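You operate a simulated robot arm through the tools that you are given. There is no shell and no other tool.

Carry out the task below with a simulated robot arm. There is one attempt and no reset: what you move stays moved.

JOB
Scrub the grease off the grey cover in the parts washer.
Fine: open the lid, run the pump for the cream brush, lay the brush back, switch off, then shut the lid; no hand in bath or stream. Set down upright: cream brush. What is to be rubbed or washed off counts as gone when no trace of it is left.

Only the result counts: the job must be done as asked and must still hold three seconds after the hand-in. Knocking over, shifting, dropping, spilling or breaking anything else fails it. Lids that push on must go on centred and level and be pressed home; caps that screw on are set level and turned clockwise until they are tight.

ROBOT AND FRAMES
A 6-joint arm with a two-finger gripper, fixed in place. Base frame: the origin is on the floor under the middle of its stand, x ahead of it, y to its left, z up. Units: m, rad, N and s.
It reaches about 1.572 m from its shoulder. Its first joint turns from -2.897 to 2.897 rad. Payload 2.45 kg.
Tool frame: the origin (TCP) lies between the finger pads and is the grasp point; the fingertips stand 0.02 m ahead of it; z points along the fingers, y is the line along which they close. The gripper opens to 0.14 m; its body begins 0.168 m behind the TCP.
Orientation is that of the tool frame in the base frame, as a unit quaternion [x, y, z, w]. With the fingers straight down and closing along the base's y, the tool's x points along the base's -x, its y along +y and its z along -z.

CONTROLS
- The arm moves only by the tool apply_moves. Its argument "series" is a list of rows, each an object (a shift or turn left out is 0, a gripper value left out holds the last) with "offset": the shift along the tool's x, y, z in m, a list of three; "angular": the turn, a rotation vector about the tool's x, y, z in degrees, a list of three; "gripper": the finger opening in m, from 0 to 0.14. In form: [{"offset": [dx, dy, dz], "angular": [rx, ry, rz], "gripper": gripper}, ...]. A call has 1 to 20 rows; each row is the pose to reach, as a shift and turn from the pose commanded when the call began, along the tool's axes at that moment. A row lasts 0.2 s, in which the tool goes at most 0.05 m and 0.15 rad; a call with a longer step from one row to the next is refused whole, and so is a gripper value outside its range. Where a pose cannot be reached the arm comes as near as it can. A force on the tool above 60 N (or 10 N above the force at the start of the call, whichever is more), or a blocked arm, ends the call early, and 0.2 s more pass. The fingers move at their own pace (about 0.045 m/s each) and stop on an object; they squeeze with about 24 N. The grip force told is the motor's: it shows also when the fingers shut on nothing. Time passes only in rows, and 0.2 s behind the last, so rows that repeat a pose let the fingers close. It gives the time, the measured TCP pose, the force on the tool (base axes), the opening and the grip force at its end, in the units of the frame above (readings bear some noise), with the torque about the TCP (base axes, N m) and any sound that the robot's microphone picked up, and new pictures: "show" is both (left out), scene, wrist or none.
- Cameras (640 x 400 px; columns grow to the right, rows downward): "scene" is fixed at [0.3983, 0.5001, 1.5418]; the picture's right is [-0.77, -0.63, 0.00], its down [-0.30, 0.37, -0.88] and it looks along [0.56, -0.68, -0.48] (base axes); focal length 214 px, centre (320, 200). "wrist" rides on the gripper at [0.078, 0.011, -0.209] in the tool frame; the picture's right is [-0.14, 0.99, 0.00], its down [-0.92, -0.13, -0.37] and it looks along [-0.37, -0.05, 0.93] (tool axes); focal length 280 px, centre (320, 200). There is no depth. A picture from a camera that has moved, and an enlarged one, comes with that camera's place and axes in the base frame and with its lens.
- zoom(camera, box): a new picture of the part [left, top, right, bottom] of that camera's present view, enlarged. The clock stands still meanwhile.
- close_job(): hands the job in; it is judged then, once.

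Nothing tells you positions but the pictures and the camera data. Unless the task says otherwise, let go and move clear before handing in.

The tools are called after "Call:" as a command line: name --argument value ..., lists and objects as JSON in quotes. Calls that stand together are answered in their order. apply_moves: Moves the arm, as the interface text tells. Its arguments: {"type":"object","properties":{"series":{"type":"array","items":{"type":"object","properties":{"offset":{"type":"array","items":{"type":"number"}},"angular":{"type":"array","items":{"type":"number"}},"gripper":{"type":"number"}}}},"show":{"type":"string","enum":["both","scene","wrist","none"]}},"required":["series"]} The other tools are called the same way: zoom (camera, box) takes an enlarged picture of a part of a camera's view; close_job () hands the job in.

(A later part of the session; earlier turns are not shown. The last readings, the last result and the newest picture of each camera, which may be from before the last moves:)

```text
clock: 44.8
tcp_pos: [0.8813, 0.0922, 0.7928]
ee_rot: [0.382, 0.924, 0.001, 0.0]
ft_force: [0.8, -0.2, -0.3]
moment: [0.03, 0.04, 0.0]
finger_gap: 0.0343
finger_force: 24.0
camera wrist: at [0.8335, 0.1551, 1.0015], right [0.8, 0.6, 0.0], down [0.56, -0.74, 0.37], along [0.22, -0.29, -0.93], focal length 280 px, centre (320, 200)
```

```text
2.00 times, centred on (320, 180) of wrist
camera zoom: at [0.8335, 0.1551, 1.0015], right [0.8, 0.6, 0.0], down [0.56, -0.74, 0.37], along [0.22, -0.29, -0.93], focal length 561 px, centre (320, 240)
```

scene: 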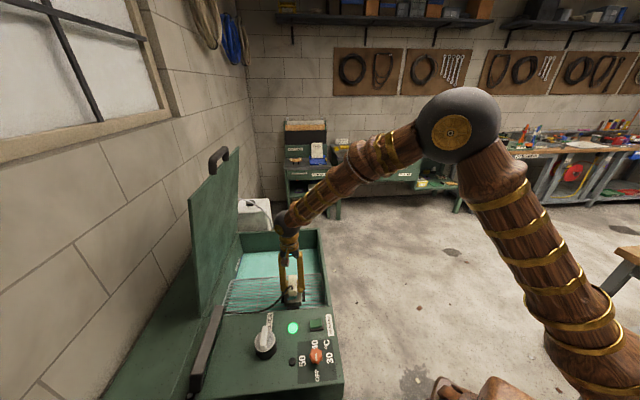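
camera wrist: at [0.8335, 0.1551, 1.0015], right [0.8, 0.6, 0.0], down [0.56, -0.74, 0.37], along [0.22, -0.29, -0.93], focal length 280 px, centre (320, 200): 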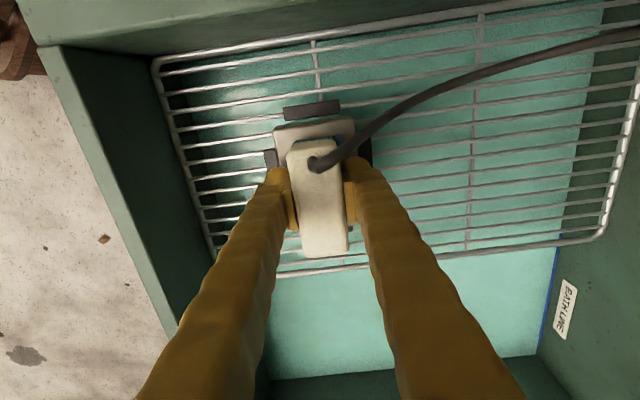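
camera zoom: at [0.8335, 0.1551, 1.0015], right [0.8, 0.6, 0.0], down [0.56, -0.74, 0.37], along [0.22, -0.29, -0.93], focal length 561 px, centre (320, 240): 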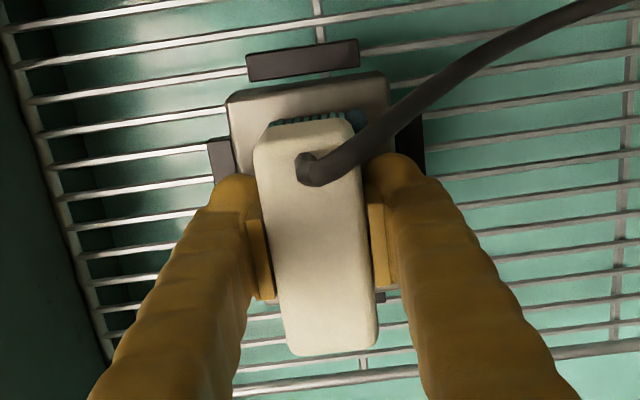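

Force is now near zero. I'll lift the brush and shift it aside to inspect the cover.

Call:
apply_moves --series '[{"offset": [0, 0, -0.03]}, {"offset": [0, 0.02, -0.06]}, {"offset": [0, 0.06, -0.07]}, {"offset": [0, 0.09, -0.07]}]' --show "both"

Call:
zoom --camera "scene" --box '[265, 270, 325, 315]'

Call:
zoom --camera "wrist" --box '[100, 80, 300, 280]'

```text
clock: 45.8
tcp_pos: [0.9458, 0.1573, 0.8622]
ee_rot: [0.383, 0.924, 0.001, 0.001]
ft_force: [-0.4, 0.2, -0.1]
moment: [0.0, 0.01, -0.02]
finger_gap: 0.0345
finger_force: 24.0
camera wrist: at [0.898, 0.2192, 1.0713], right [0.8, 0.6, 0.0], down [0.56, -0.74, 0.37], along [0.22, -0.29, -0.93], focal length 280 px, centre (320, 200)
```

scene: 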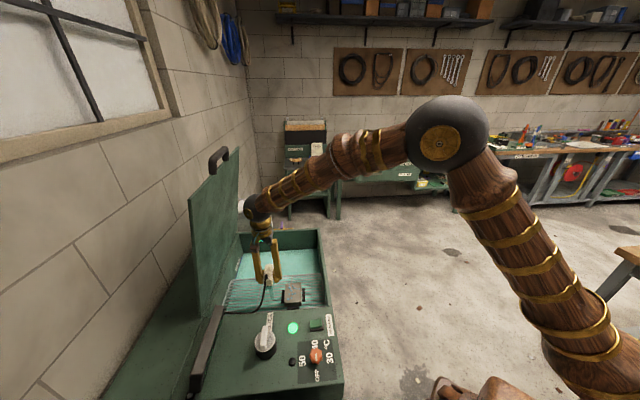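
wrist: 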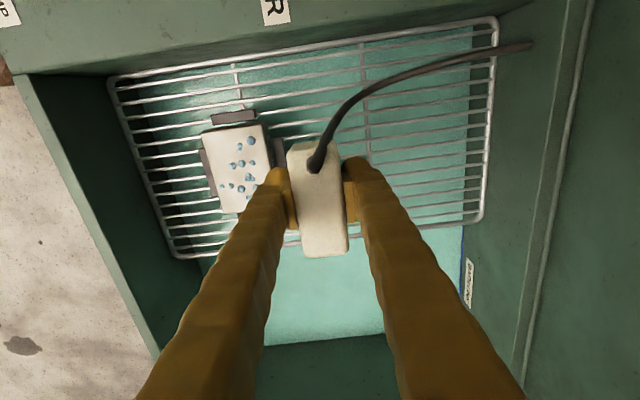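

```text
8.89 times, centred on (295, 292) of scene
camera zoom: at [0.3983, 0.5001, 1.5418], right [-0.77, -0.63, 0.0], down [-0.3, 0.37, -0.88], along [0.56, -0.68, -0.48], focal length 1906 px, centre (542, -622)
```

zoom: 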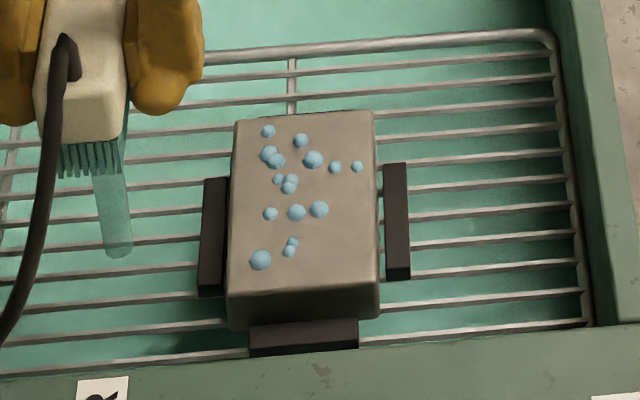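

```text
2.00 times, centred on (200, 180) of wrist
camera zoom: at [0.898, 0.2192, 1.0713], right [0.8, 0.6, 0.0], down [0.56, -0.74, 0.37], along [0.22, -0.29, -0.93], focal length 561 px, centre (560, 240)
```

zoom: 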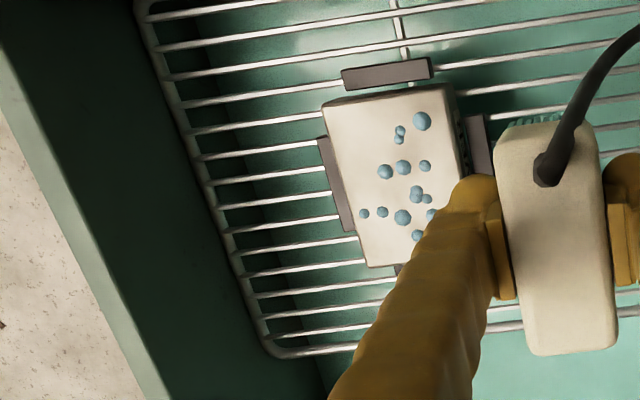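

The grease appears gone; only clear solvent droplets remain on the face. I'll carry the brush back to above its resting place (tilted as when gripped), from where the whole cover is visible for a check.

Call:
apply_moves --series '[{"offset": [0.0007, 0.015, 0.0], "angular": [-4, 0, 0]}, {"offset": [0.0014, 0.04, 0.0], "angular": [-8, 0, 0]}, {"offset": [0.002, 0.07, 0.005], "angular": [-10, 0, 0]}, {"offset": [0.0027, 0.0911, 0.012], "angular": [-10, 0, 0]}, {"offset": [0.0027, 0.0911, 0.012], "angular": [-10, 0, 0]}]' --show "both"

Call:
zoom --camera "wrist" --box '[40, 110, 220, 280]'

Call:
zoom --camera "scene" --box '[275, 272, 315, 307]'

Call:
zoom --camera "scene" --box '[210, 240, 310, 320]'

```text
clock: 47.0
tcp_pos: [1.0085, 0.2218, 0.8493]
ee_rot: [0.381, 0.92, 0.082, 0.035]
ft_force: [-0.1, -0.1, -0.6]
moment: [0.0, 0.03, 0.0]
finger_gap: 0.0348
finger_force: 24.2
camera wrist: at [0.9347, 0.258, 1.0569], right [0.79, 0.59, 0.17], down [0.52, -0.79, 0.34], along [0.34, -0.18, -0.92], focal length 280 px, centre (320, 200)
```

scene: 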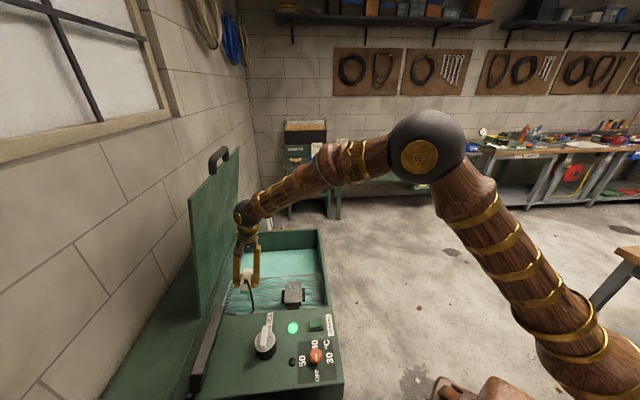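
wrist: 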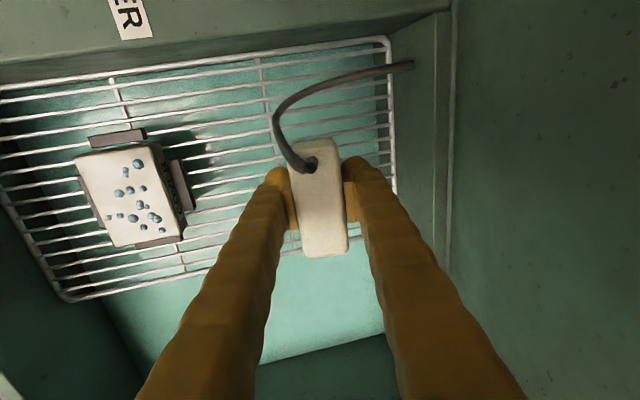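

```text
2.35 times, centred on (130, 195) of wrist
camera zoom: at [0.9347, 0.258, 1.0569], right [0.79, 0.59, 0.17], down [0.52, -0.79, 0.34], along [0.34, -0.18, -0.92], focal length 660 px, centre (767, 212)
```

zoom: 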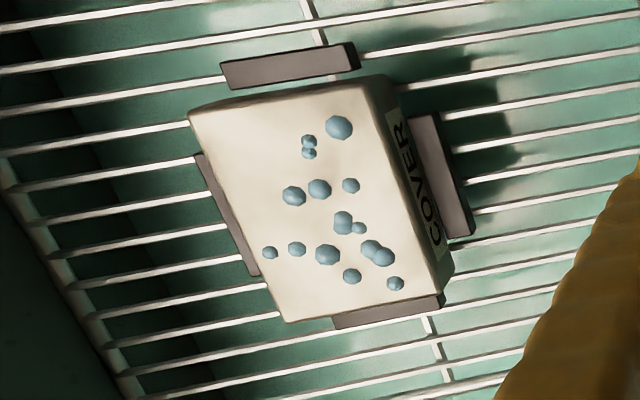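

```text
11.43 times, centred on (295, 290) of scene
camera zoom: at [0.3983, 0.5001, 1.5418], right [-0.77, -0.63, 0.0], down [-0.3, 0.37, -0.88], along [0.56, -0.68, -0.48], focal length 2451 px, centre (606, -823)
```

zoom: 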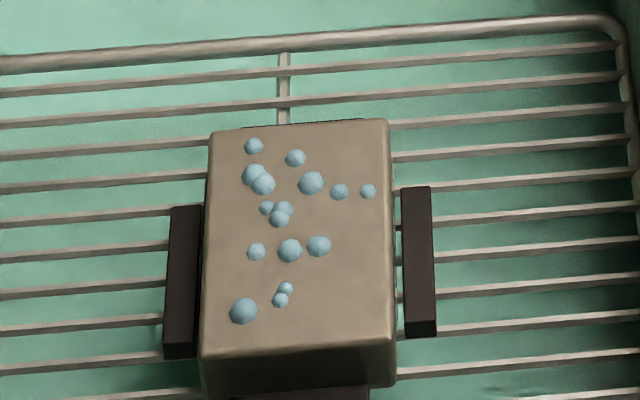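

```text
5.00 times, centred on (260, 280) of scene
camera zoom: at [0.3983, 0.5001, 1.5418], right [-0.77, -0.63, 0.0], down [-0.3, 0.37, -0.88], along [0.56, -0.68, -0.48], focal length 1072 px, centre (620, -200)
```

zoom: 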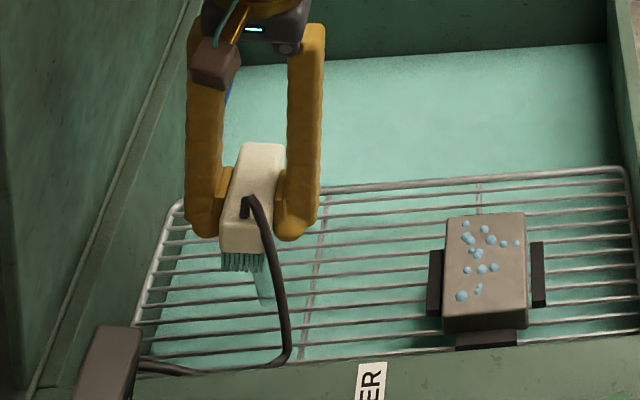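

The cover's face is uniformly clean apart from solvent droplets. Now I'll lower the brush back onto its spot on the rack.

Call:
apply_moves --series '[{"offset": [0.001, -0.0036, 0.025]}, {"offset": [0.001, -0.008, 0.05]}, {"offset": [0.001, -0.0115, 0.07]}, {"offset": [0.001, -0.0127, 0.0768]}, {"offset": [0.001, -0.0127, 0.0768]}]' --show "both"

Call:
zoom --camera "scene" --box '[220, 260, 290, 320]'

```text
clock: 48.2
tcp_pos: [1.0058, 0.2236, 0.7716]
ee_rot: [0.38, 0.921, 0.08, 0.035]
ft_force: [0.7, -0.6, -0.8]
moment: [-0.02, 0.0, -0.02]
finger_gap: 0.0343
finger_force: 23.8
camera wrist: at [0.9326, 0.2596, 0.9797], right [0.79, 0.59, 0.17], down [0.52, -0.79, 0.34], along [0.34, -0.18, -0.92], focal length 280 px, centre (320, 200)
```

scene: 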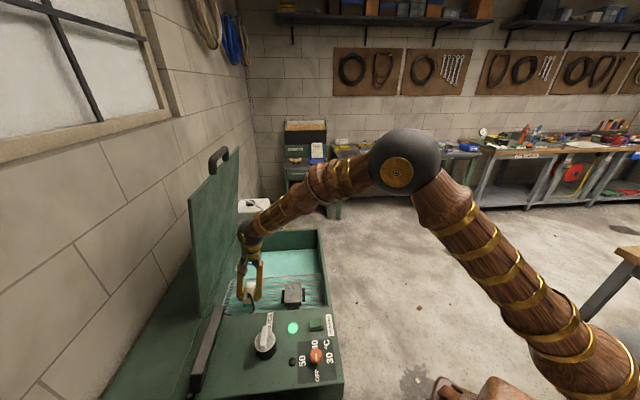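
wrist: 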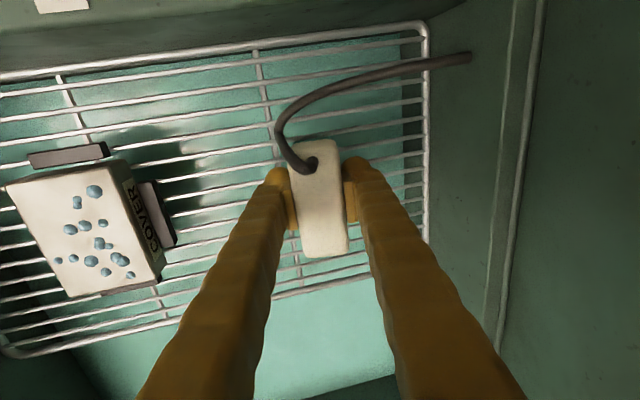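

```text
6.67 times, centred on (255, 290) of scene
camera zoom: at [0.3983, 0.5001, 1.5418], right [-0.77, -0.63, 0.0], down [-0.3, 0.37, -0.88], along [0.56, -0.68, -0.48], focal length 1430 px, centre (753, -400)
```

zoom: 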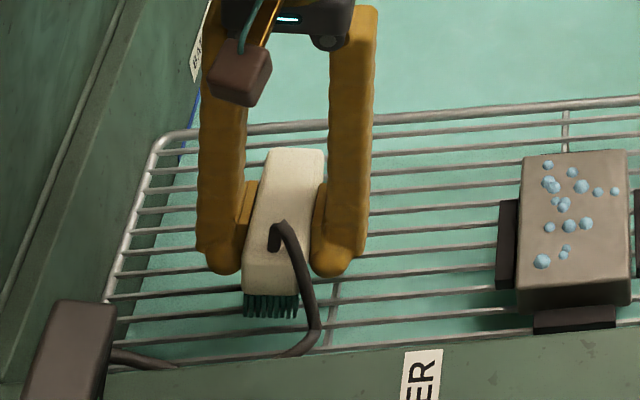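

Call:
apply_moves --series '[{"offset": [0, -0.0003, 0.0015]}, {"offset": [0, -0.0005, 0.003]}, {"offset": [0, -0.0007, 0.004]}, {"offset": [0, -0.0007, 0.004]}]' --show "none"

```text
clock: 49.2
tcp_pos: [1.008, 0.2239, 0.768]
ee_rot: [0.381, 0.92, 0.082, 0.035]
ft_force: [-0.2, 0.6, -1.2]
moment: [-0.01, -0.04, -0.02]
finger_gap: 0.0344
finger_force: 23.9
```

Call:
apply_moves --series '[{"offset": [0, -0.0002, 0.001]}, {"offset": [0, -0.0004, 0.002]}, {"offset": [0, -0.0006, 0.003]}, {"offset": [0, -0.0006, 0.003]}]' --show "none"

Call:
zoom --camera "scene" --box '[220, 260, 290, 320]'

```text
clock: 50.2
tcp_pos: [1.006, 0.2235, 0.7658]
ee_rot: [0.381, 0.92, 0.082, 0.035]
ft_force: [-0.6, 2.8, 6.2]
moment: [-0.01, 0.06, 0.0]
finger_gap: 0.0344
finger_force: 24.0
```

```text
6.67 times, centred on (255, 290) of scene
camera zoom: at [0.3983, 0.5001, 1.5418], right [-0.77, -0.63, 0.0], down [-0.3, 0.37, -0.88], along [0.56, -0.68, -0.48], focal length 1430 px, centre (753, -400)
```

zoom: 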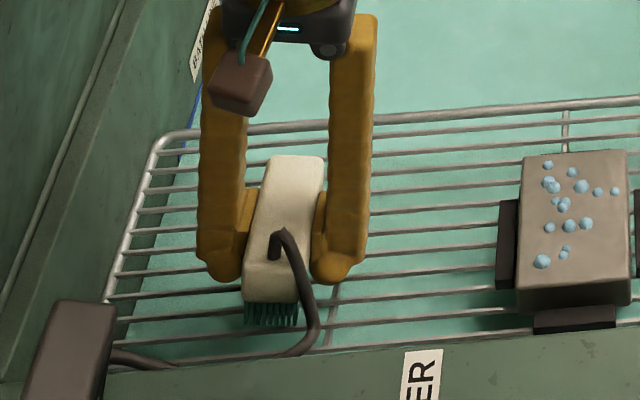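

The bristles are on the rack (6 N). I'll open the fingers gradually and check that the brush stands.

Call:
apply_moves --series '[{"offset": [0, 0, 0], "gripper": 0.037}, {"offset": [0, 0, 0], "gripper": 0.04}, {"offset": [0, 0, 0], "gripper": 0.045}, {"offset": [0, 0, 0], "gripper": 0.055}, {"offset": [0, 0, 0], "gripper": 0.07}, {"offset": [0, 0, 0], "gripper": 0.08}, {"offset": [0, 0, 0], "gripper": 0.08}]' --show "both"

Call:
zoom --camera "scene" --box '[220, 260, 290, 320]'

Call:
zoom --camera "wrist" --box '[220, 80, 420, 280]'

```text
clock: 51.8
tcp_pos: [1.0061, 0.2244, 0.7655]
ee_rot: [0.381, 0.92, 0.081, 0.034]
ft_force: [-0.2, 0.7, 0.2]
moment: [-0.03, -0.02, -0.02]
finger_gap: 0.0797
finger_force: 0.0
camera wrist: at [0.933, 0.2602, 0.9725], right [0.79, 0.59, 0.17], down [0.52, -0.79, 0.34], along [0.34, -0.18, -0.92], focal length 280 px, centre (320, 200)
```

scene: 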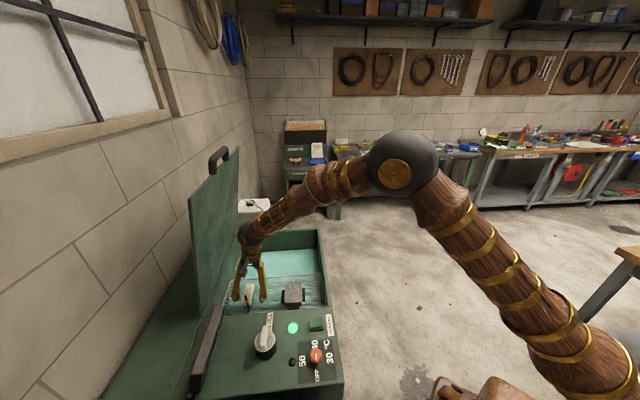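
wrist: 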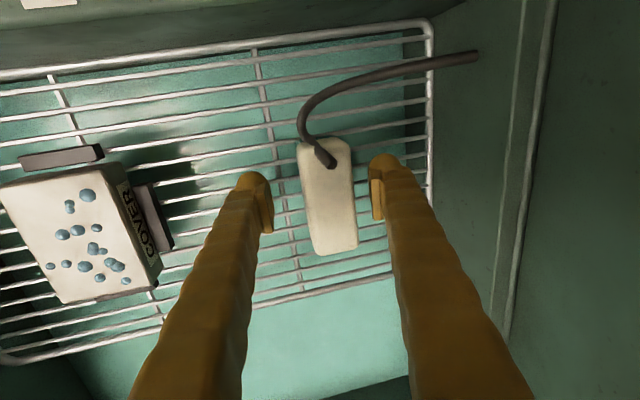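

```text
6.67 times, centred on (255, 290) of scene
camera zoom: at [0.3983, 0.5001, 1.5418], right [-0.77, -0.63, 0.0], down [-0.3, 0.37, -0.88], along [0.56, -0.68, -0.48], focal length 1430 px, centre (753, -400)
```

zoom: 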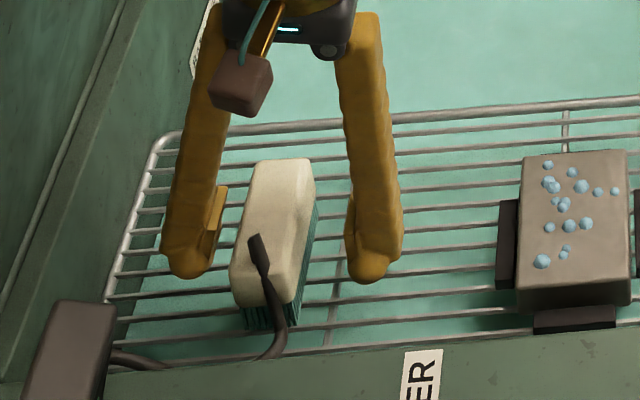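

```text
2.00 times, centred on (320, 180) of wrist
camera zoom: at [0.933, 0.2602, 0.9725], right [0.79, 0.59, 0.17], down [0.52, -0.79, 0.34], along [0.34, -0.18, -0.92], focal length 561 px, centre (320, 240)
```

zoom: 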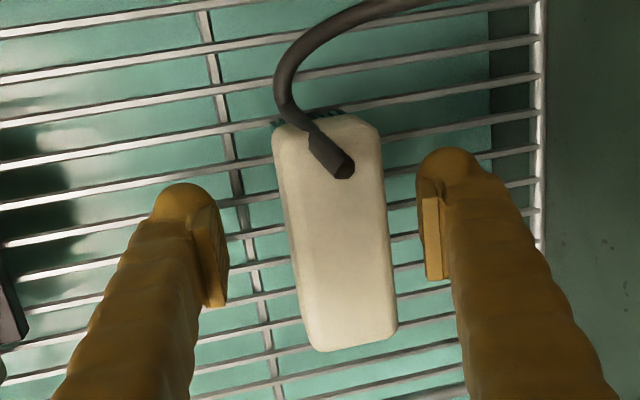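

The brush stands upright on the rack with the fingers clear. I'll withdraw along the tool axis, level the hand, close it and move over the rocker's front half to switch off.

Call:
apply_moves --series '[{"offset": [0, 0, -0.03]}, {"offset": [0, 0, -0.07]}, {"offset": [0, 0, -0.115]}, {"offset": [0, 0, -0.16]}, {"offset": [0, 0, -0.21]}, {"offset": [0.0232, -0.0323, -0.0251], "angular": [1, 0, 0]}]' --show "none"

```text
refused: row 6 steps farther than a row can; nothing moved
```

My last row had a wrong value, so nothing moved. Resending the withdrawal and transfer correctly.

Call:
apply_moves --series '[{"offset": [0, 0, -0.03]}, {"offset": [0, 0, -0.07]}, {"offset": [0, 0, -0.115]}, {"offset": [0, 0, -0.16]}, {"offset": [0, 0, -0.205]}, {"offset": [0.0232, -0.0323, -0.21], "angular": [1.25, 0, 0]}, {"offset": [0.0464, -0.0646, -0.215], "angular": [2.5, 0, 0]}, {"offset": [0.0696, -0.0969, -0.22], "angular": [3.75, 0, 0]}, {"offset": [0.0928, -0.1292, -0.225], "angular": [5, 0, 0], "gripper": 0.04}, {"offset": [0.116, -0.1615, -0.23], "angular": [6.25, 0, 0], "gripper": 0.0}, {"offset": [0.1392, -0.1938, -0.235], "angular": [7.5, 0, 0]}, {"offset": [0.1624, -0.2261, -0.24], "angular": [8.75, 0, 0]}, {"offset": [0.1857, -0.2585, -0.2431], "angular": [10, 0, 0]}, {"offset": [0.1857, -0.2585, -0.2431], "angular": [10, 0, 0]}]' --show "both"

Call:
zoom --camera "scene" --box '[220, 240, 350, 340]'

```text
clock: 54.8
tcp_pos: [0.6657, 0.144, 0.9589]
ee_rot: [0.383, 0.924, 0.0, 0.001]
ft_force: [-0.3, -0.1, 0.1]
moment: [0.04, -0.03, 0.03]
finger_gap: 0.0001
finger_force: 23.8
camera wrist: at [0.6177, 0.2068, 1.1678], right [0.8, 0.6, 0.0], down [0.56, -0.74, 0.37], along [0.22, -0.29, -0.93], focal length 280 px, centre (320, 200)
```

scene: 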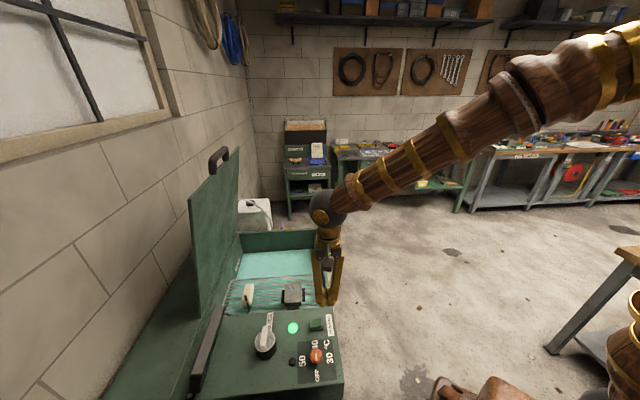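
wrist: 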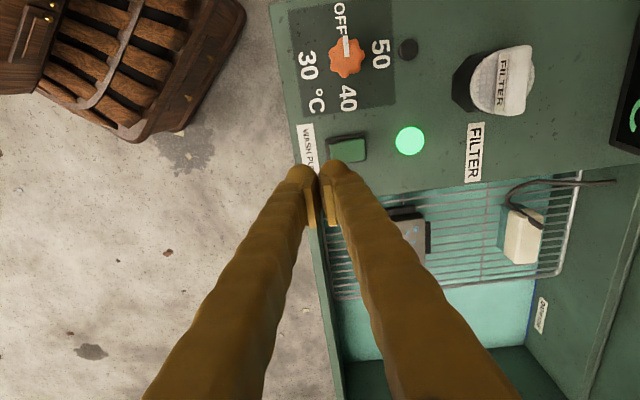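

```text
4.00 times, centred on (285, 290) of scene
camera zoom: at [0.3983, 0.5001, 1.5418], right [-0.77, -0.63, 0.0], down [-0.3, 0.37, -0.88], along [0.56, -0.68, -0.48], focal length 858 px, centre (460, -160)
```

zoom: 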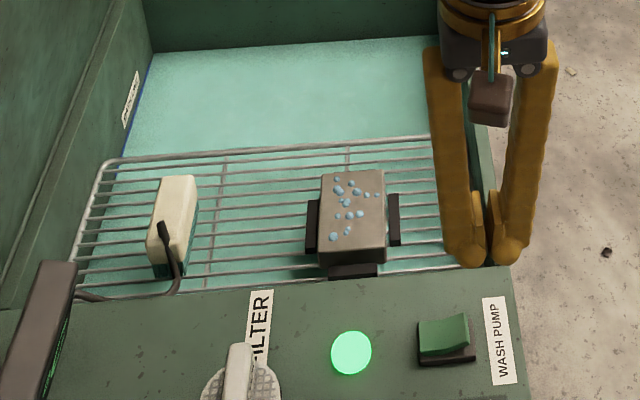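

The rocker is at about (0.6855, 0.169), front half now raised, and the +y fingertip is just over it. I'll press down the same way.

Call:
apply_moves --series '[{"offset": [0.0038, 0.0022, 0.035]}, {"offset": [0.0038, 0.0022, 0.065]}, {"offset": [0.0038, 0.0022, 0.08]}, {"offset": [0.0038, 0.0022, 0.088]}, {"offset": [0.0038, 0.0022, 0.094]}, {"offset": [0.0038, 0.0022, 0.098]}]' --show "both"

Call:
zoom --camera "scene" --box '[270, 290, 350, 345]'

```text
clock: 56.2
tcp_pos: [0.6638, 0.1508, 0.862]
ee_rot: [0.383, 0.924, 0.001, 0.0]
ft_force: [-0.7, 0.6, 0.8]
moment: [0.0, -0.04, 0.02]
finger_gap: 0.0
finger_force: 24.0
camera wrist: at [0.6163, 0.2124, 1.0694], right [0.8, 0.6, 0.0], down [0.56, -0.74, 0.37], along [0.22, -0.29, -0.93], focal length 280 px, centre (320, 200)
```

scene: 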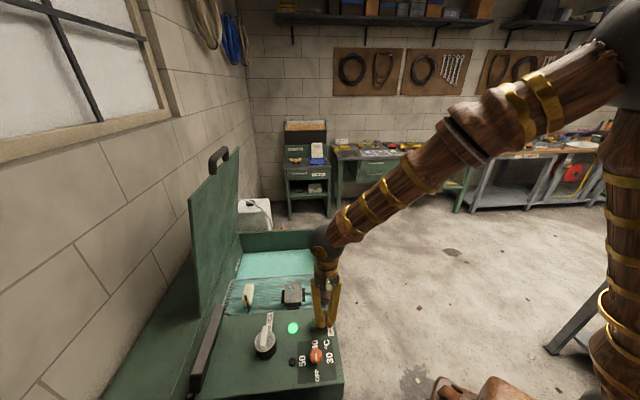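
wrist: 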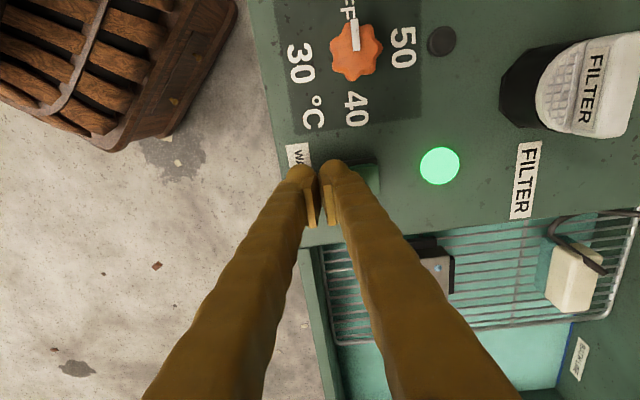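

```text
7.27 times, centred on (310, 318) of scene
camera zoom: at [0.3983, 0.5001, 1.5418], right [-0.77, -0.63, 0.0], down [-0.3, 0.37, -0.88], along [0.56, -0.68, -0.48], focal length 1560 px, centre (393, -654)
```

zoom: 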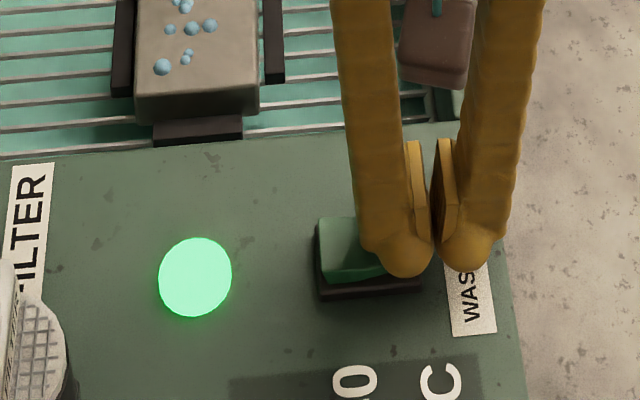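

The tip is just touching the raised front half. A few more millimetres down.

Call:
apply_moves --series '[{"offset": [0, 0.001, 0.002]}, {"offset": [0, 0.001, 0.004]}, {"offset": [0, 0.001, 0.006]}, {"offset": [0, 0.001, 0.007]}]' --show "scene"

Call:
zoom --camera "scene" --box '[270, 290, 350, 345]'

```text
clock: 57.2
tcp_pos: [0.6656, 0.15, 0.855]
ee_rot: [0.382, 0.924, 0.001, 0.001]
ft_force: [-8.1, 2.8, 23.7]
moment: [0.27, 0.01, 0.12]
finger_gap: 0.0002
finger_force: 23.8
```

scene: 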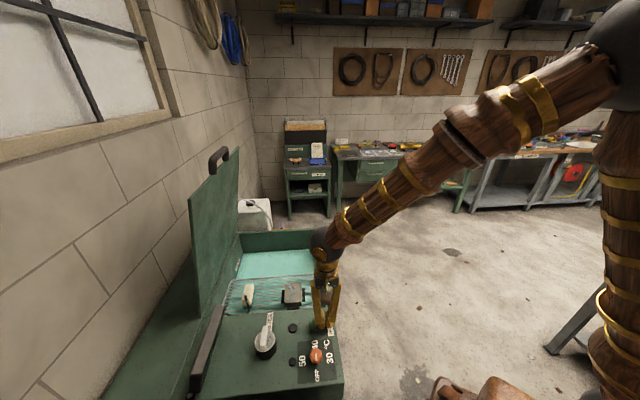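

```text
7.27 times, centred on (310, 318) of scene
camera zoom: at [0.3983, 0.5001, 1.5418], right [-0.77, -0.63, 0.0], down [-0.3, 0.37, -0.88], along [0.56, -0.68, -0.48], focal length 1560 px, centre (393, -654)
```

zoom: 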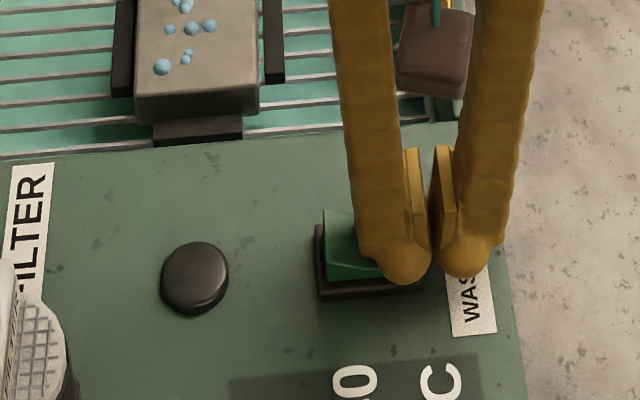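

The pump light is off. Next I'll rise and go back in front of the lid's handle with the hand tilted as it was when I released it.

Call:
apply_moves --series '[{"offset": [0, 0, -0.03]}, {"offset": [0, 0, -0.075]}, {"offset": [0, 0, -0.12]}, {"offset": [0, 0, -0.165]}, {"offset": [0, 0, -0.21]}, {"offset": [0, 0, -0.255]}, {"offset": [-0.0262, 0.0218, -0.2821], "angular": [-4.5, 0, 0]}, {"offset": [-0.0524, 0.0436, -0.3092], "angular": [-9, 0, 0]}, {"offset": [-0.0785, 0.0654, -0.3363], "angular": [-13.5, 0, 0], "gripper": 0.06}, {"offset": [-0.1047, 0.0872, -0.3634], "angular": [-18, 0, 0]}, {"offset": [-0.1309, 0.109, -0.3905], "angular": [-22.5, 0, 0]}, {"offset": [-0.1571, 0.1307, -0.4177], "angular": [-27, 0, 0]}, {"offset": [-0.1833, 0.1525, -0.4448], "angular": [-31.5, 0, 0]}, {"offset": [-0.2095, 0.1743, -0.4719], "angular": [-36, 0, 0]}, {"offset": [-0.2356, 0.1961, -0.499], "angular": [-40.5, 0, 0]}, {"offset": [-0.2618, 0.2179, -0.5261], "angular": [-45, 0, 0]}, {"offset": [-0.288, 0.2397, -0.5532], "angular": [-49.5, 0, 0]}, {"offset": [-0.288, 0.2397, -0.5532], "angular": [-49.5, 0, 0]}]' --show "both"

Call:
zoom --camera "wrist" --box '[220, 80, 420, 340]'

Call:
zoom --camera "scene" --box '[210, 240, 350, 345]'

```text
clock: 61.0
tcp_pos: [1.0334, 0.1144, 1.4056]
ee_rot: [0.347, 0.839, 0.388, 0.162]
ft_force: [0.6, -0.5, -0.2]
moment: [-0.02, 0.01, -0.02]
finger_gap: 0.0599
finger_force: 0.0
camera wrist: at [0.871, 0.0617, 1.5499], right [0.55, 0.36, 0.76], down [0.39, -0.91, 0.14], along [0.74, 0.22, -0.64], focal length 280 px, centre (320, 200)
```

scene: 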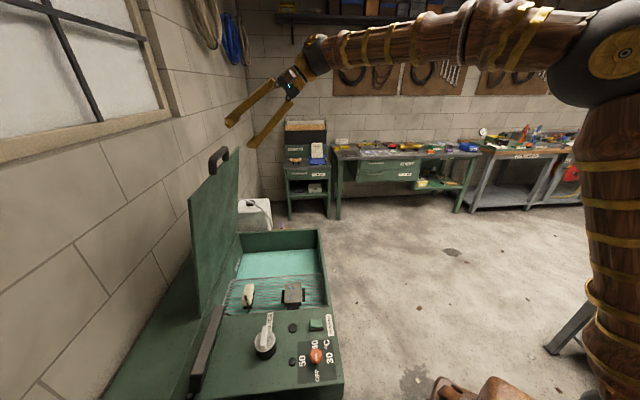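
wrist: 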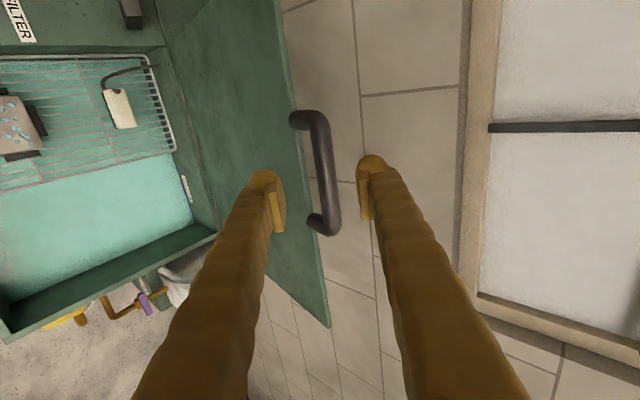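

```text
1.54 times, centred on (320, 210) of wrist
camera zoom: at [0.871, 0.0617, 1.5499], right [0.55, 0.36, 0.76], down [0.39, -0.91, 0.14], along [0.74, 0.22, -0.64], focal length 431 px, centre (320, 185)
```

zoom: 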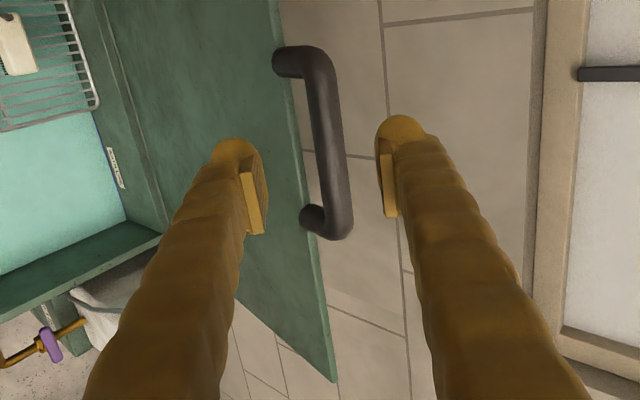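

```text
3.81 times, centred on (280, 292) of scene
camera zoom: at [0.3983, 0.5001, 1.5418], right [-0.77, -0.63, 0.0], down [-0.3, 0.37, -0.88], along [0.56, -0.68, -0.48], focal length 817 px, centre (472, -152)
```

zoom: 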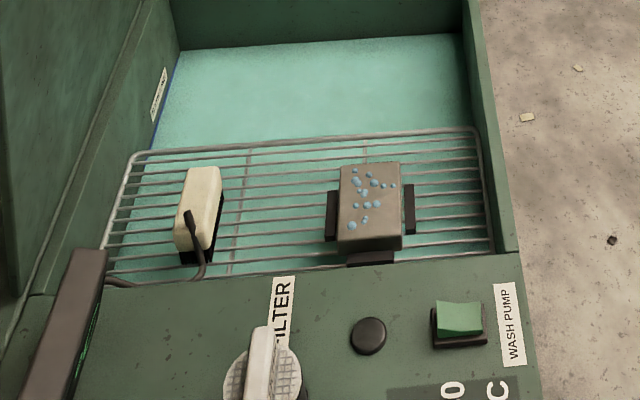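

The pump is off and the brush stands upright. The bar is about 0.15 m ahead; I'll shift 1.5 cm toward its middle, narrow the gap to 4.5 cm, and advance over it.

Call:
apply_moves --series '[{"offset": [-0.015, 0.003, 0.0], "gripper": 0.045}, {"offset": [-0.015, 0.003, 0.03]}, {"offset": [-0.015, 0.003, 0.065]}, {"offset": [-0.015, 0.003, 0.1]}, {"offset": [-0.015, 0.003, 0.12]}, {"offset": [-0.015, 0.003, 0.132]}, {"offset": [-0.015, 0.003, 0.132]}]' --show "both"

Call:
zoom --camera "wrist" --box '[220, 80, 420, 340]'

Call:
zoom --camera "scene" --box '[180, 120, 260, 190]'

```text
clock: 62.6
tcp_pos: [1.1201, 0.178, 1.3246]
ee_rot: [0.348, 0.839, 0.387, 0.161]
ft_force: [0.3, 0.1, -0.9]
moment: [0.01, -0.01, 0.04]
finger_gap: 0.045
finger_force: 0.0
camera wrist: at [0.9571, 0.1252, 1.4672], right [0.55, 0.36, 0.75], down [0.39, -0.91, 0.14], along [0.74, 0.22, -0.64], focal length 280 px, centre (320, 200)
```

scene: 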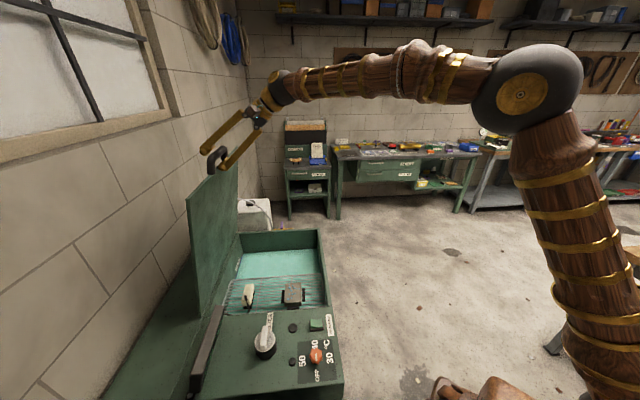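
wrist: 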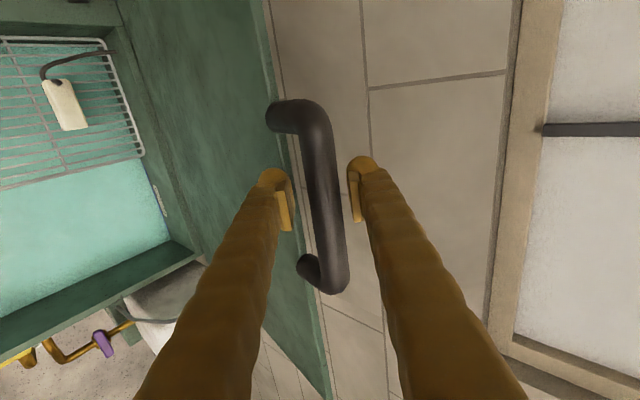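

```text
1.54 times, centred on (320, 210) of wrist
camera zoom: at [0.9571, 0.1252, 1.4672], right [0.55, 0.36, 0.75], down [0.39, -0.91, 0.14], along [0.74, 0.22, -0.64], focal length 431 px, centre (320, 185)
```

zoom: 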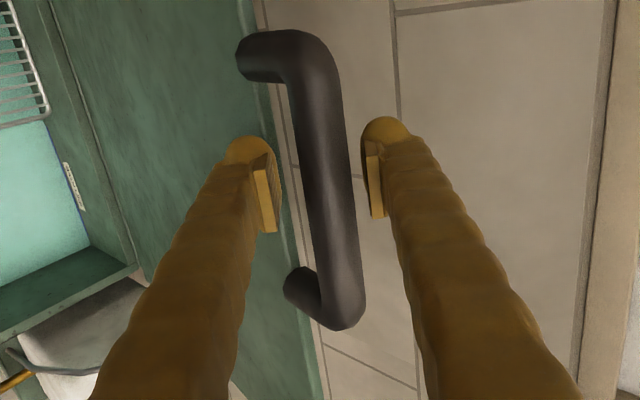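

```text
5.71 times, centred on (220, 155) of scene
camera zoom: at [0.3983, 0.5001, 1.5418], right [-0.77, -0.63, 0.0], down [-0.3, 0.37, -0.88], along [0.56, -0.68, -0.48], focal length 1226 px, centre (891, 457)
```

zoom: 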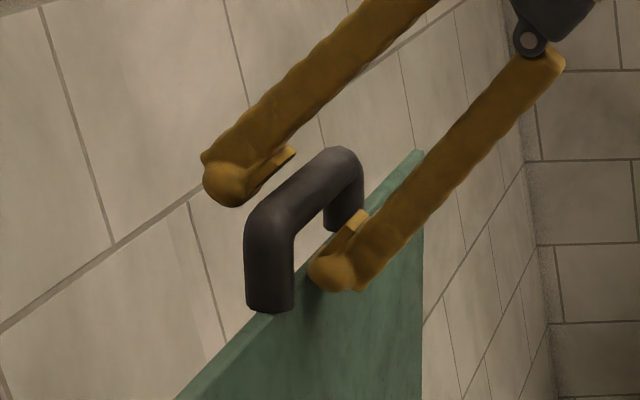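

The bar is between the fingers. Closing on it.

Call:
apply_moves --series '[{"offset": [0, 0, 0], "gripper": 0.03}, {"offset": [0, 0, 0], "gripper": 0.015}, {"offset": [0, 0, 0], "gripper": 0.0}, {"offset": [0, 0, 0], "gripper": 0.0}]' --show "wrist"

Call:
zoom --camera "scene" --box '[180, 120, 260, 190]'

```text
clock: 63.6
tcp_pos: [1.1186, 0.179, 1.3245]
ee_rot: [0.347, 0.838, 0.388, 0.162]
ft_force: [-0.8, -0.8, 8.4]
moment: [0.01, 0.11, -0.04]
finger_gap: 0.0203
finger_force: 44.7
camera wrist: at [0.9567, 0.125, 1.468], right [0.55, 0.36, 0.76], down [0.39, -0.91, 0.14], along [0.74, 0.22, -0.64], focal length 280 px, centre (320, 200)
```

wrist: 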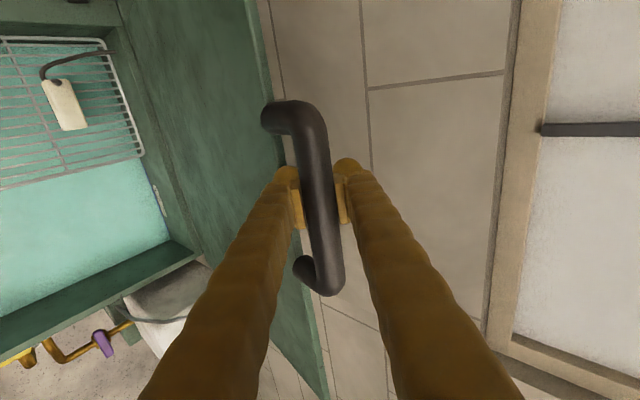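

```text
5.71 times, centred on (220, 155) of scene
camera zoom: at [0.3983, 0.5001, 1.5418], right [-0.77, -0.63, 0.0], down [-0.3, 0.37, -0.88], along [0.56, -0.68, -0.48], focal length 1226 px, centre (891, 457)
```

zoom: 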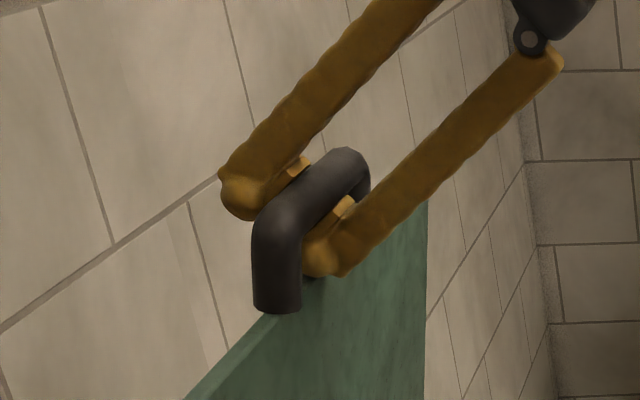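

The bar is gripped at the lid's open angle (about 82.7°). I'll pull it back along the arc, a first portion to check the forces.

Call:
apply_moves --series '[{"offset": [0, -0.0268, -0.0226], "angular": [-0.51, 0, 0]}, {"offset": [0, -0.055, -0.0431], "angular": [-1.02, 0, 0]}, {"offset": [0, -0.0846, -0.0617], "angular": [-1.53, 0, 0]}, {"offset": [0, -0.1155, -0.0782], "angular": [-2.05, 0, 0]}]' --show "both"

```text
clock: 64.6
tcp_pos: [1.0251, 0.0832, 1.2837]
ee_rot: [0.344, 0.832, 0.402, 0.166]
ft_force: [7.6, 13.1, -30.2]
moment: [0.13, -0.1, -0.11]
finger_gap: 0.0207
finger_force: 44.7
camera wrist: at [0.8594, 0.0268, 1.4225], right [0.53, 0.34, 0.78], down [0.39, -0.91, 0.13], along [0.75, 0.24, -0.62], focal length 280 px, centre (320, 200)
```

scene: 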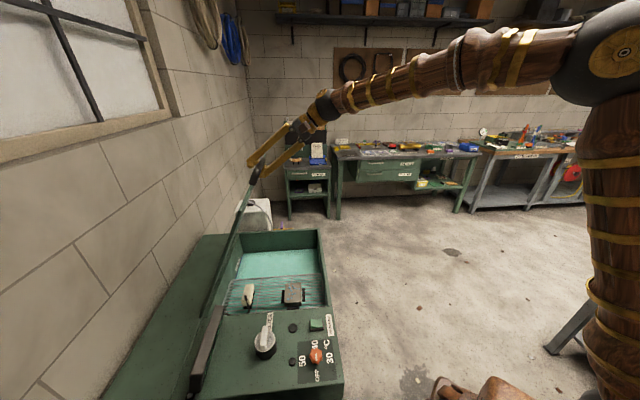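
wrist: 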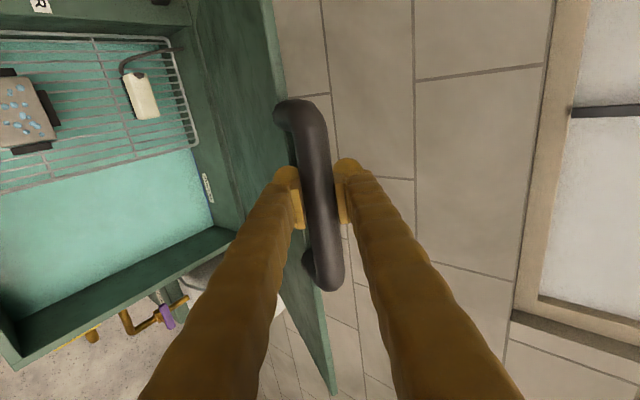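

The lid follows; the pull is about 33 N radially inward, so the true radius is a few millimetres smaller. I'll correct for that and continue down to about 27°.

Call:
apply_moves --series '[{"offset": [0, -0.0334, -0.0109], "angular": [-0.51, 0, 0]}, {"offset": [0, -0.0654, -0.024], "angular": [-1.02, 0, 0]}, {"offset": [0, -0.0983, -0.0348], "angular": [-1.53, 0, 0]}, {"offset": [0, -0.1319, -0.0433], "angular": [-2.04, 0, 0]}, {"offset": [0, -0.1659, -0.0494], "angular": [-2.55, 0, 0]}, {"offset": [0, -0.2003, -0.0532], "angular": [-3.07, 0, 0]}]' --show "both"

```text
clock: 66.0
tcp_pos: [0.9064, -0.0388, 1.1614]
ee_rot: [0.34, 0.82, 0.425, 0.177]
ft_force: [23.9, 9.6, -18.8]
moment: [-0.03, -0.03, -0.18]
finger_gap: 0.0209
finger_force: 45.1
camera wrist: at [0.7356, -0.0986, 1.2915], right [0.5, 0.31, 0.81], down [0.38, -0.92, 0.11], along [0.78, 0.26, -0.58], focal length 280 px, centre (320, 200)
```

scene: 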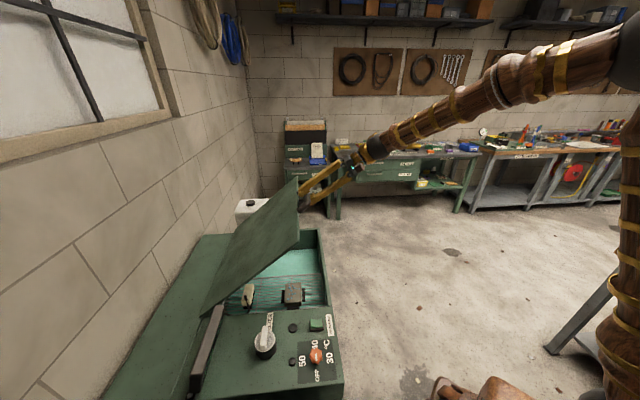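
wrist: 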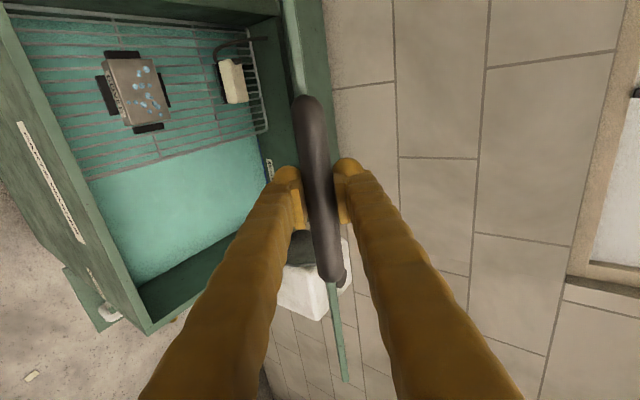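

The lid is at about 43° and still following. I'll continue with a slightly tighter radius to about 23°.

Call:
apply_moves --series '[{"offset": [0, -0.0347, 0.0008], "angular": [-0.51, 0, 0]}, {"offset": [0, -0.069, 0.0], "angular": [-1.02, 0, 0]}, {"offset": [0, -0.1033, 0.0016], "angular": [-1.53, 0, 0]}, {"offset": [0, -0.1374, 0.0056], "angular": [-2.04, 0, 0]}, {"offset": [0, -0.1711, 0.0119], "angular": [-2.55, 0, 0]}]' --show "both"

```text
clock: 67.2
tcp_pos: [0.8443, -0.0971, 1.015]
ee_rot: [0.336, 0.81, 0.443, 0.183]
ft_force: [18.8, -9.1, -3.6]
moment: [0.31, 0.31, 0.35]
finger_gap: 0.021
finger_force: 45.6
camera wrist: at [0.6682, -0.1631, 1.1371], right [0.47, 0.28, 0.83], down [0.38, -0.92, 0.09], along [0.79, 0.28, -0.54], focal length 280 px, centre (320, 200)
```

scene: 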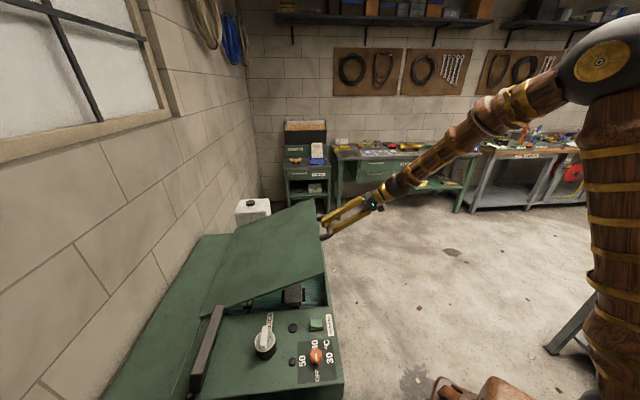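
wrist: 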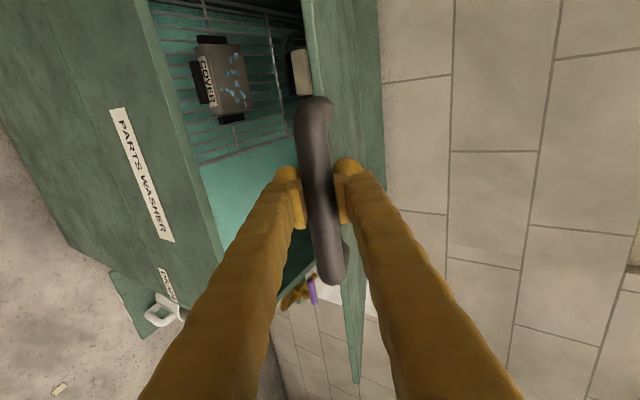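

About 23° left to go and radial force is now small. I'll bring the lid nearly shut, easing sideways a little where the bar pulls.

Call:
apply_moves --series '[{"offset": [-0.002, -0.0342, 0.0073], "angular": [-0.53, 0, 0]}, {"offset": [-0.004, -0.0676, 0.0169], "angular": [-1.03, 0, 0]}, {"offset": [-0.004, -0.1002, 0.0288], "angular": [-1.53, 0, 0]}, {"offset": [-0.004, -0.128, 0.041], "angular": [-1.93, 0, 0]}, {"offset": [-0.004, -0.1512, 0.0529], "angular": [-2.33, 0, 0]}, {"offset": [-0.004, -0.1663, 0.0614], "angular": [-2.63, 0, 0]}]' --show "both"

```text
clock: 68.6
tcp_pos: [0.8208, -0.1276, 0.8436]
ee_rot: [0.331, 0.8, 0.462, 0.192]
ft_force: [17.5, 30.8, -2.6]
moment: [0.35, 0.47, 0.01]
finger_gap: 0.0209
finger_force: 44.8
camera wrist: at [0.6414, -0.1973, 0.9566], right [0.45, 0.25, 0.86], down [0.38, -0.92, 0.08], along [0.81, 0.29, -0.51], focal length 280 px, centre (320, 200)
```

scene: 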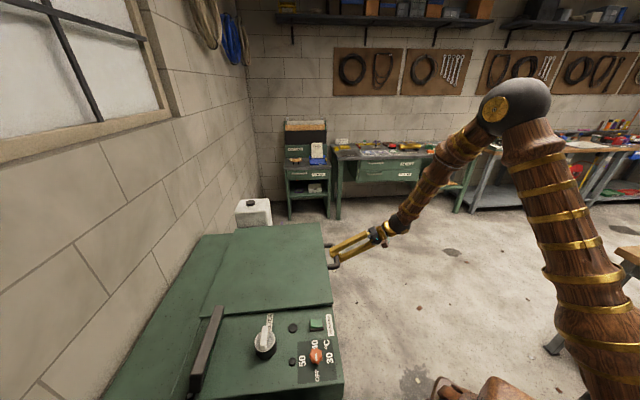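
wrist: 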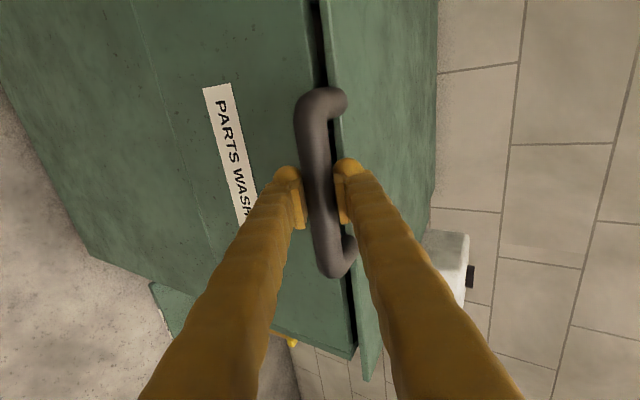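

The lid is almost shut, a thin gap remains. I'll lower the last centimetre and a half.

Call:
apply_moves --series '[{"offset": [0, -0.005, 0.005]}, {"offset": [0, -0.009, 0.008]}, {"offset": [0, -0.0123, 0.0106]}, {"offset": [0, -0.0145, 0.012]}, {"offset": [0, -0.0145, 0.012]}]' --show "both"

Call:
zoom --camera "wrist" --box '[270, 0, 430, 400]'

Call:
zoom --camera "scene" --box '[190, 210, 350, 330]'

```text
clock: 69.8
tcp_pos: [0.8225, -0.1265, 0.8264]
ee_rot: [0.332, 0.8, 0.462, 0.192]
ft_force: [-14.6, -25.6, 11.9]
moment: [0.01, 0.04, -0.07]
finger_gap: 0.0207
finger_force: 45.3
camera wrist: at [0.6439, -0.1956, 0.9394], right [0.45, 0.25, 0.86], down [0.38, -0.92, 0.08], along [0.81, 0.29, -0.51], focal length 280 px, centre (320, 200)
```

scene: 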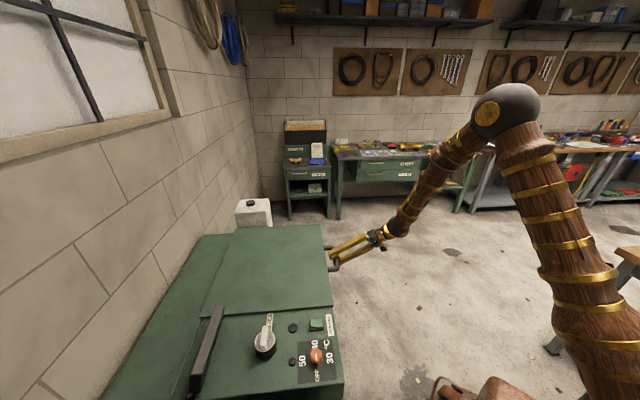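
wrist: 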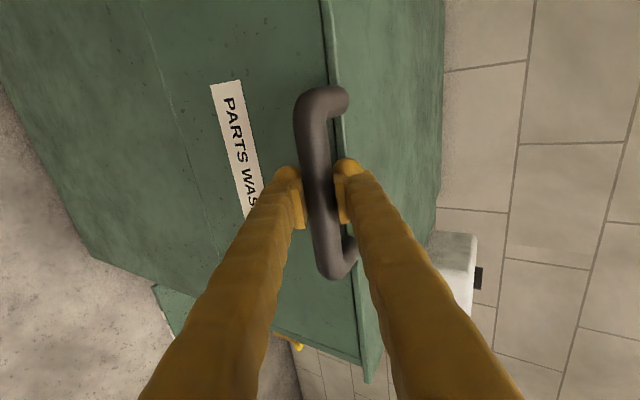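

```text
1.00 times, centred on (350, 200) of wrist (not enlarged: the box is as wide or as high as the picture)
camera zoom: at [0.6439, -0.1956, 0.9394], right [0.45, 0.25, 0.86], down [0.38, -0.92, 0.08], along [0.81, 0.29, -0.51], focal length 280 px, centre (290, 200)
```

zoom: 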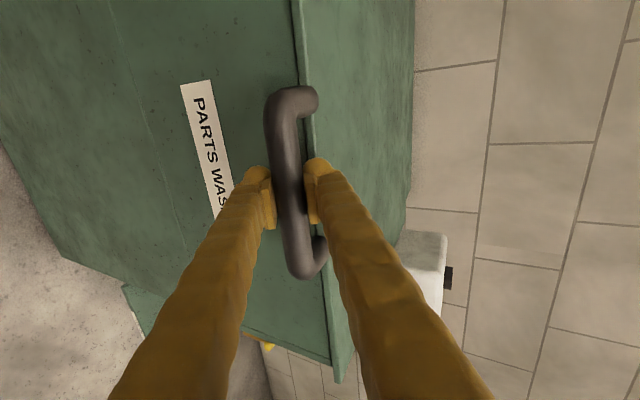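

```text
3.33 times, centred on (270, 270) of scene
camera zoom: at [0.3983, 0.5001, 1.5418], right [-0.77, -0.63, 0.0], down [-0.3, 0.37, -0.88], along [0.56, -0.68, -0.48], focal length 715 px, centre (487, -33)
```

zoom: 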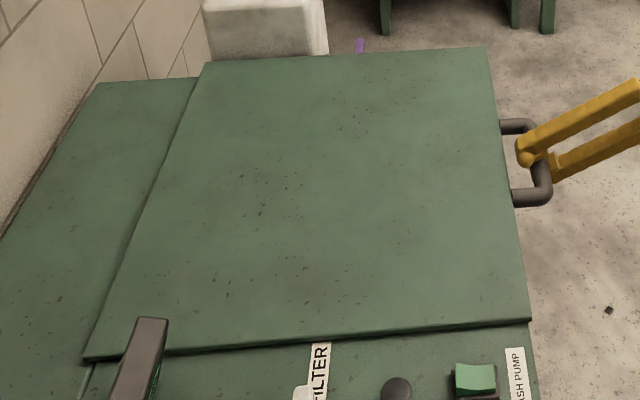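

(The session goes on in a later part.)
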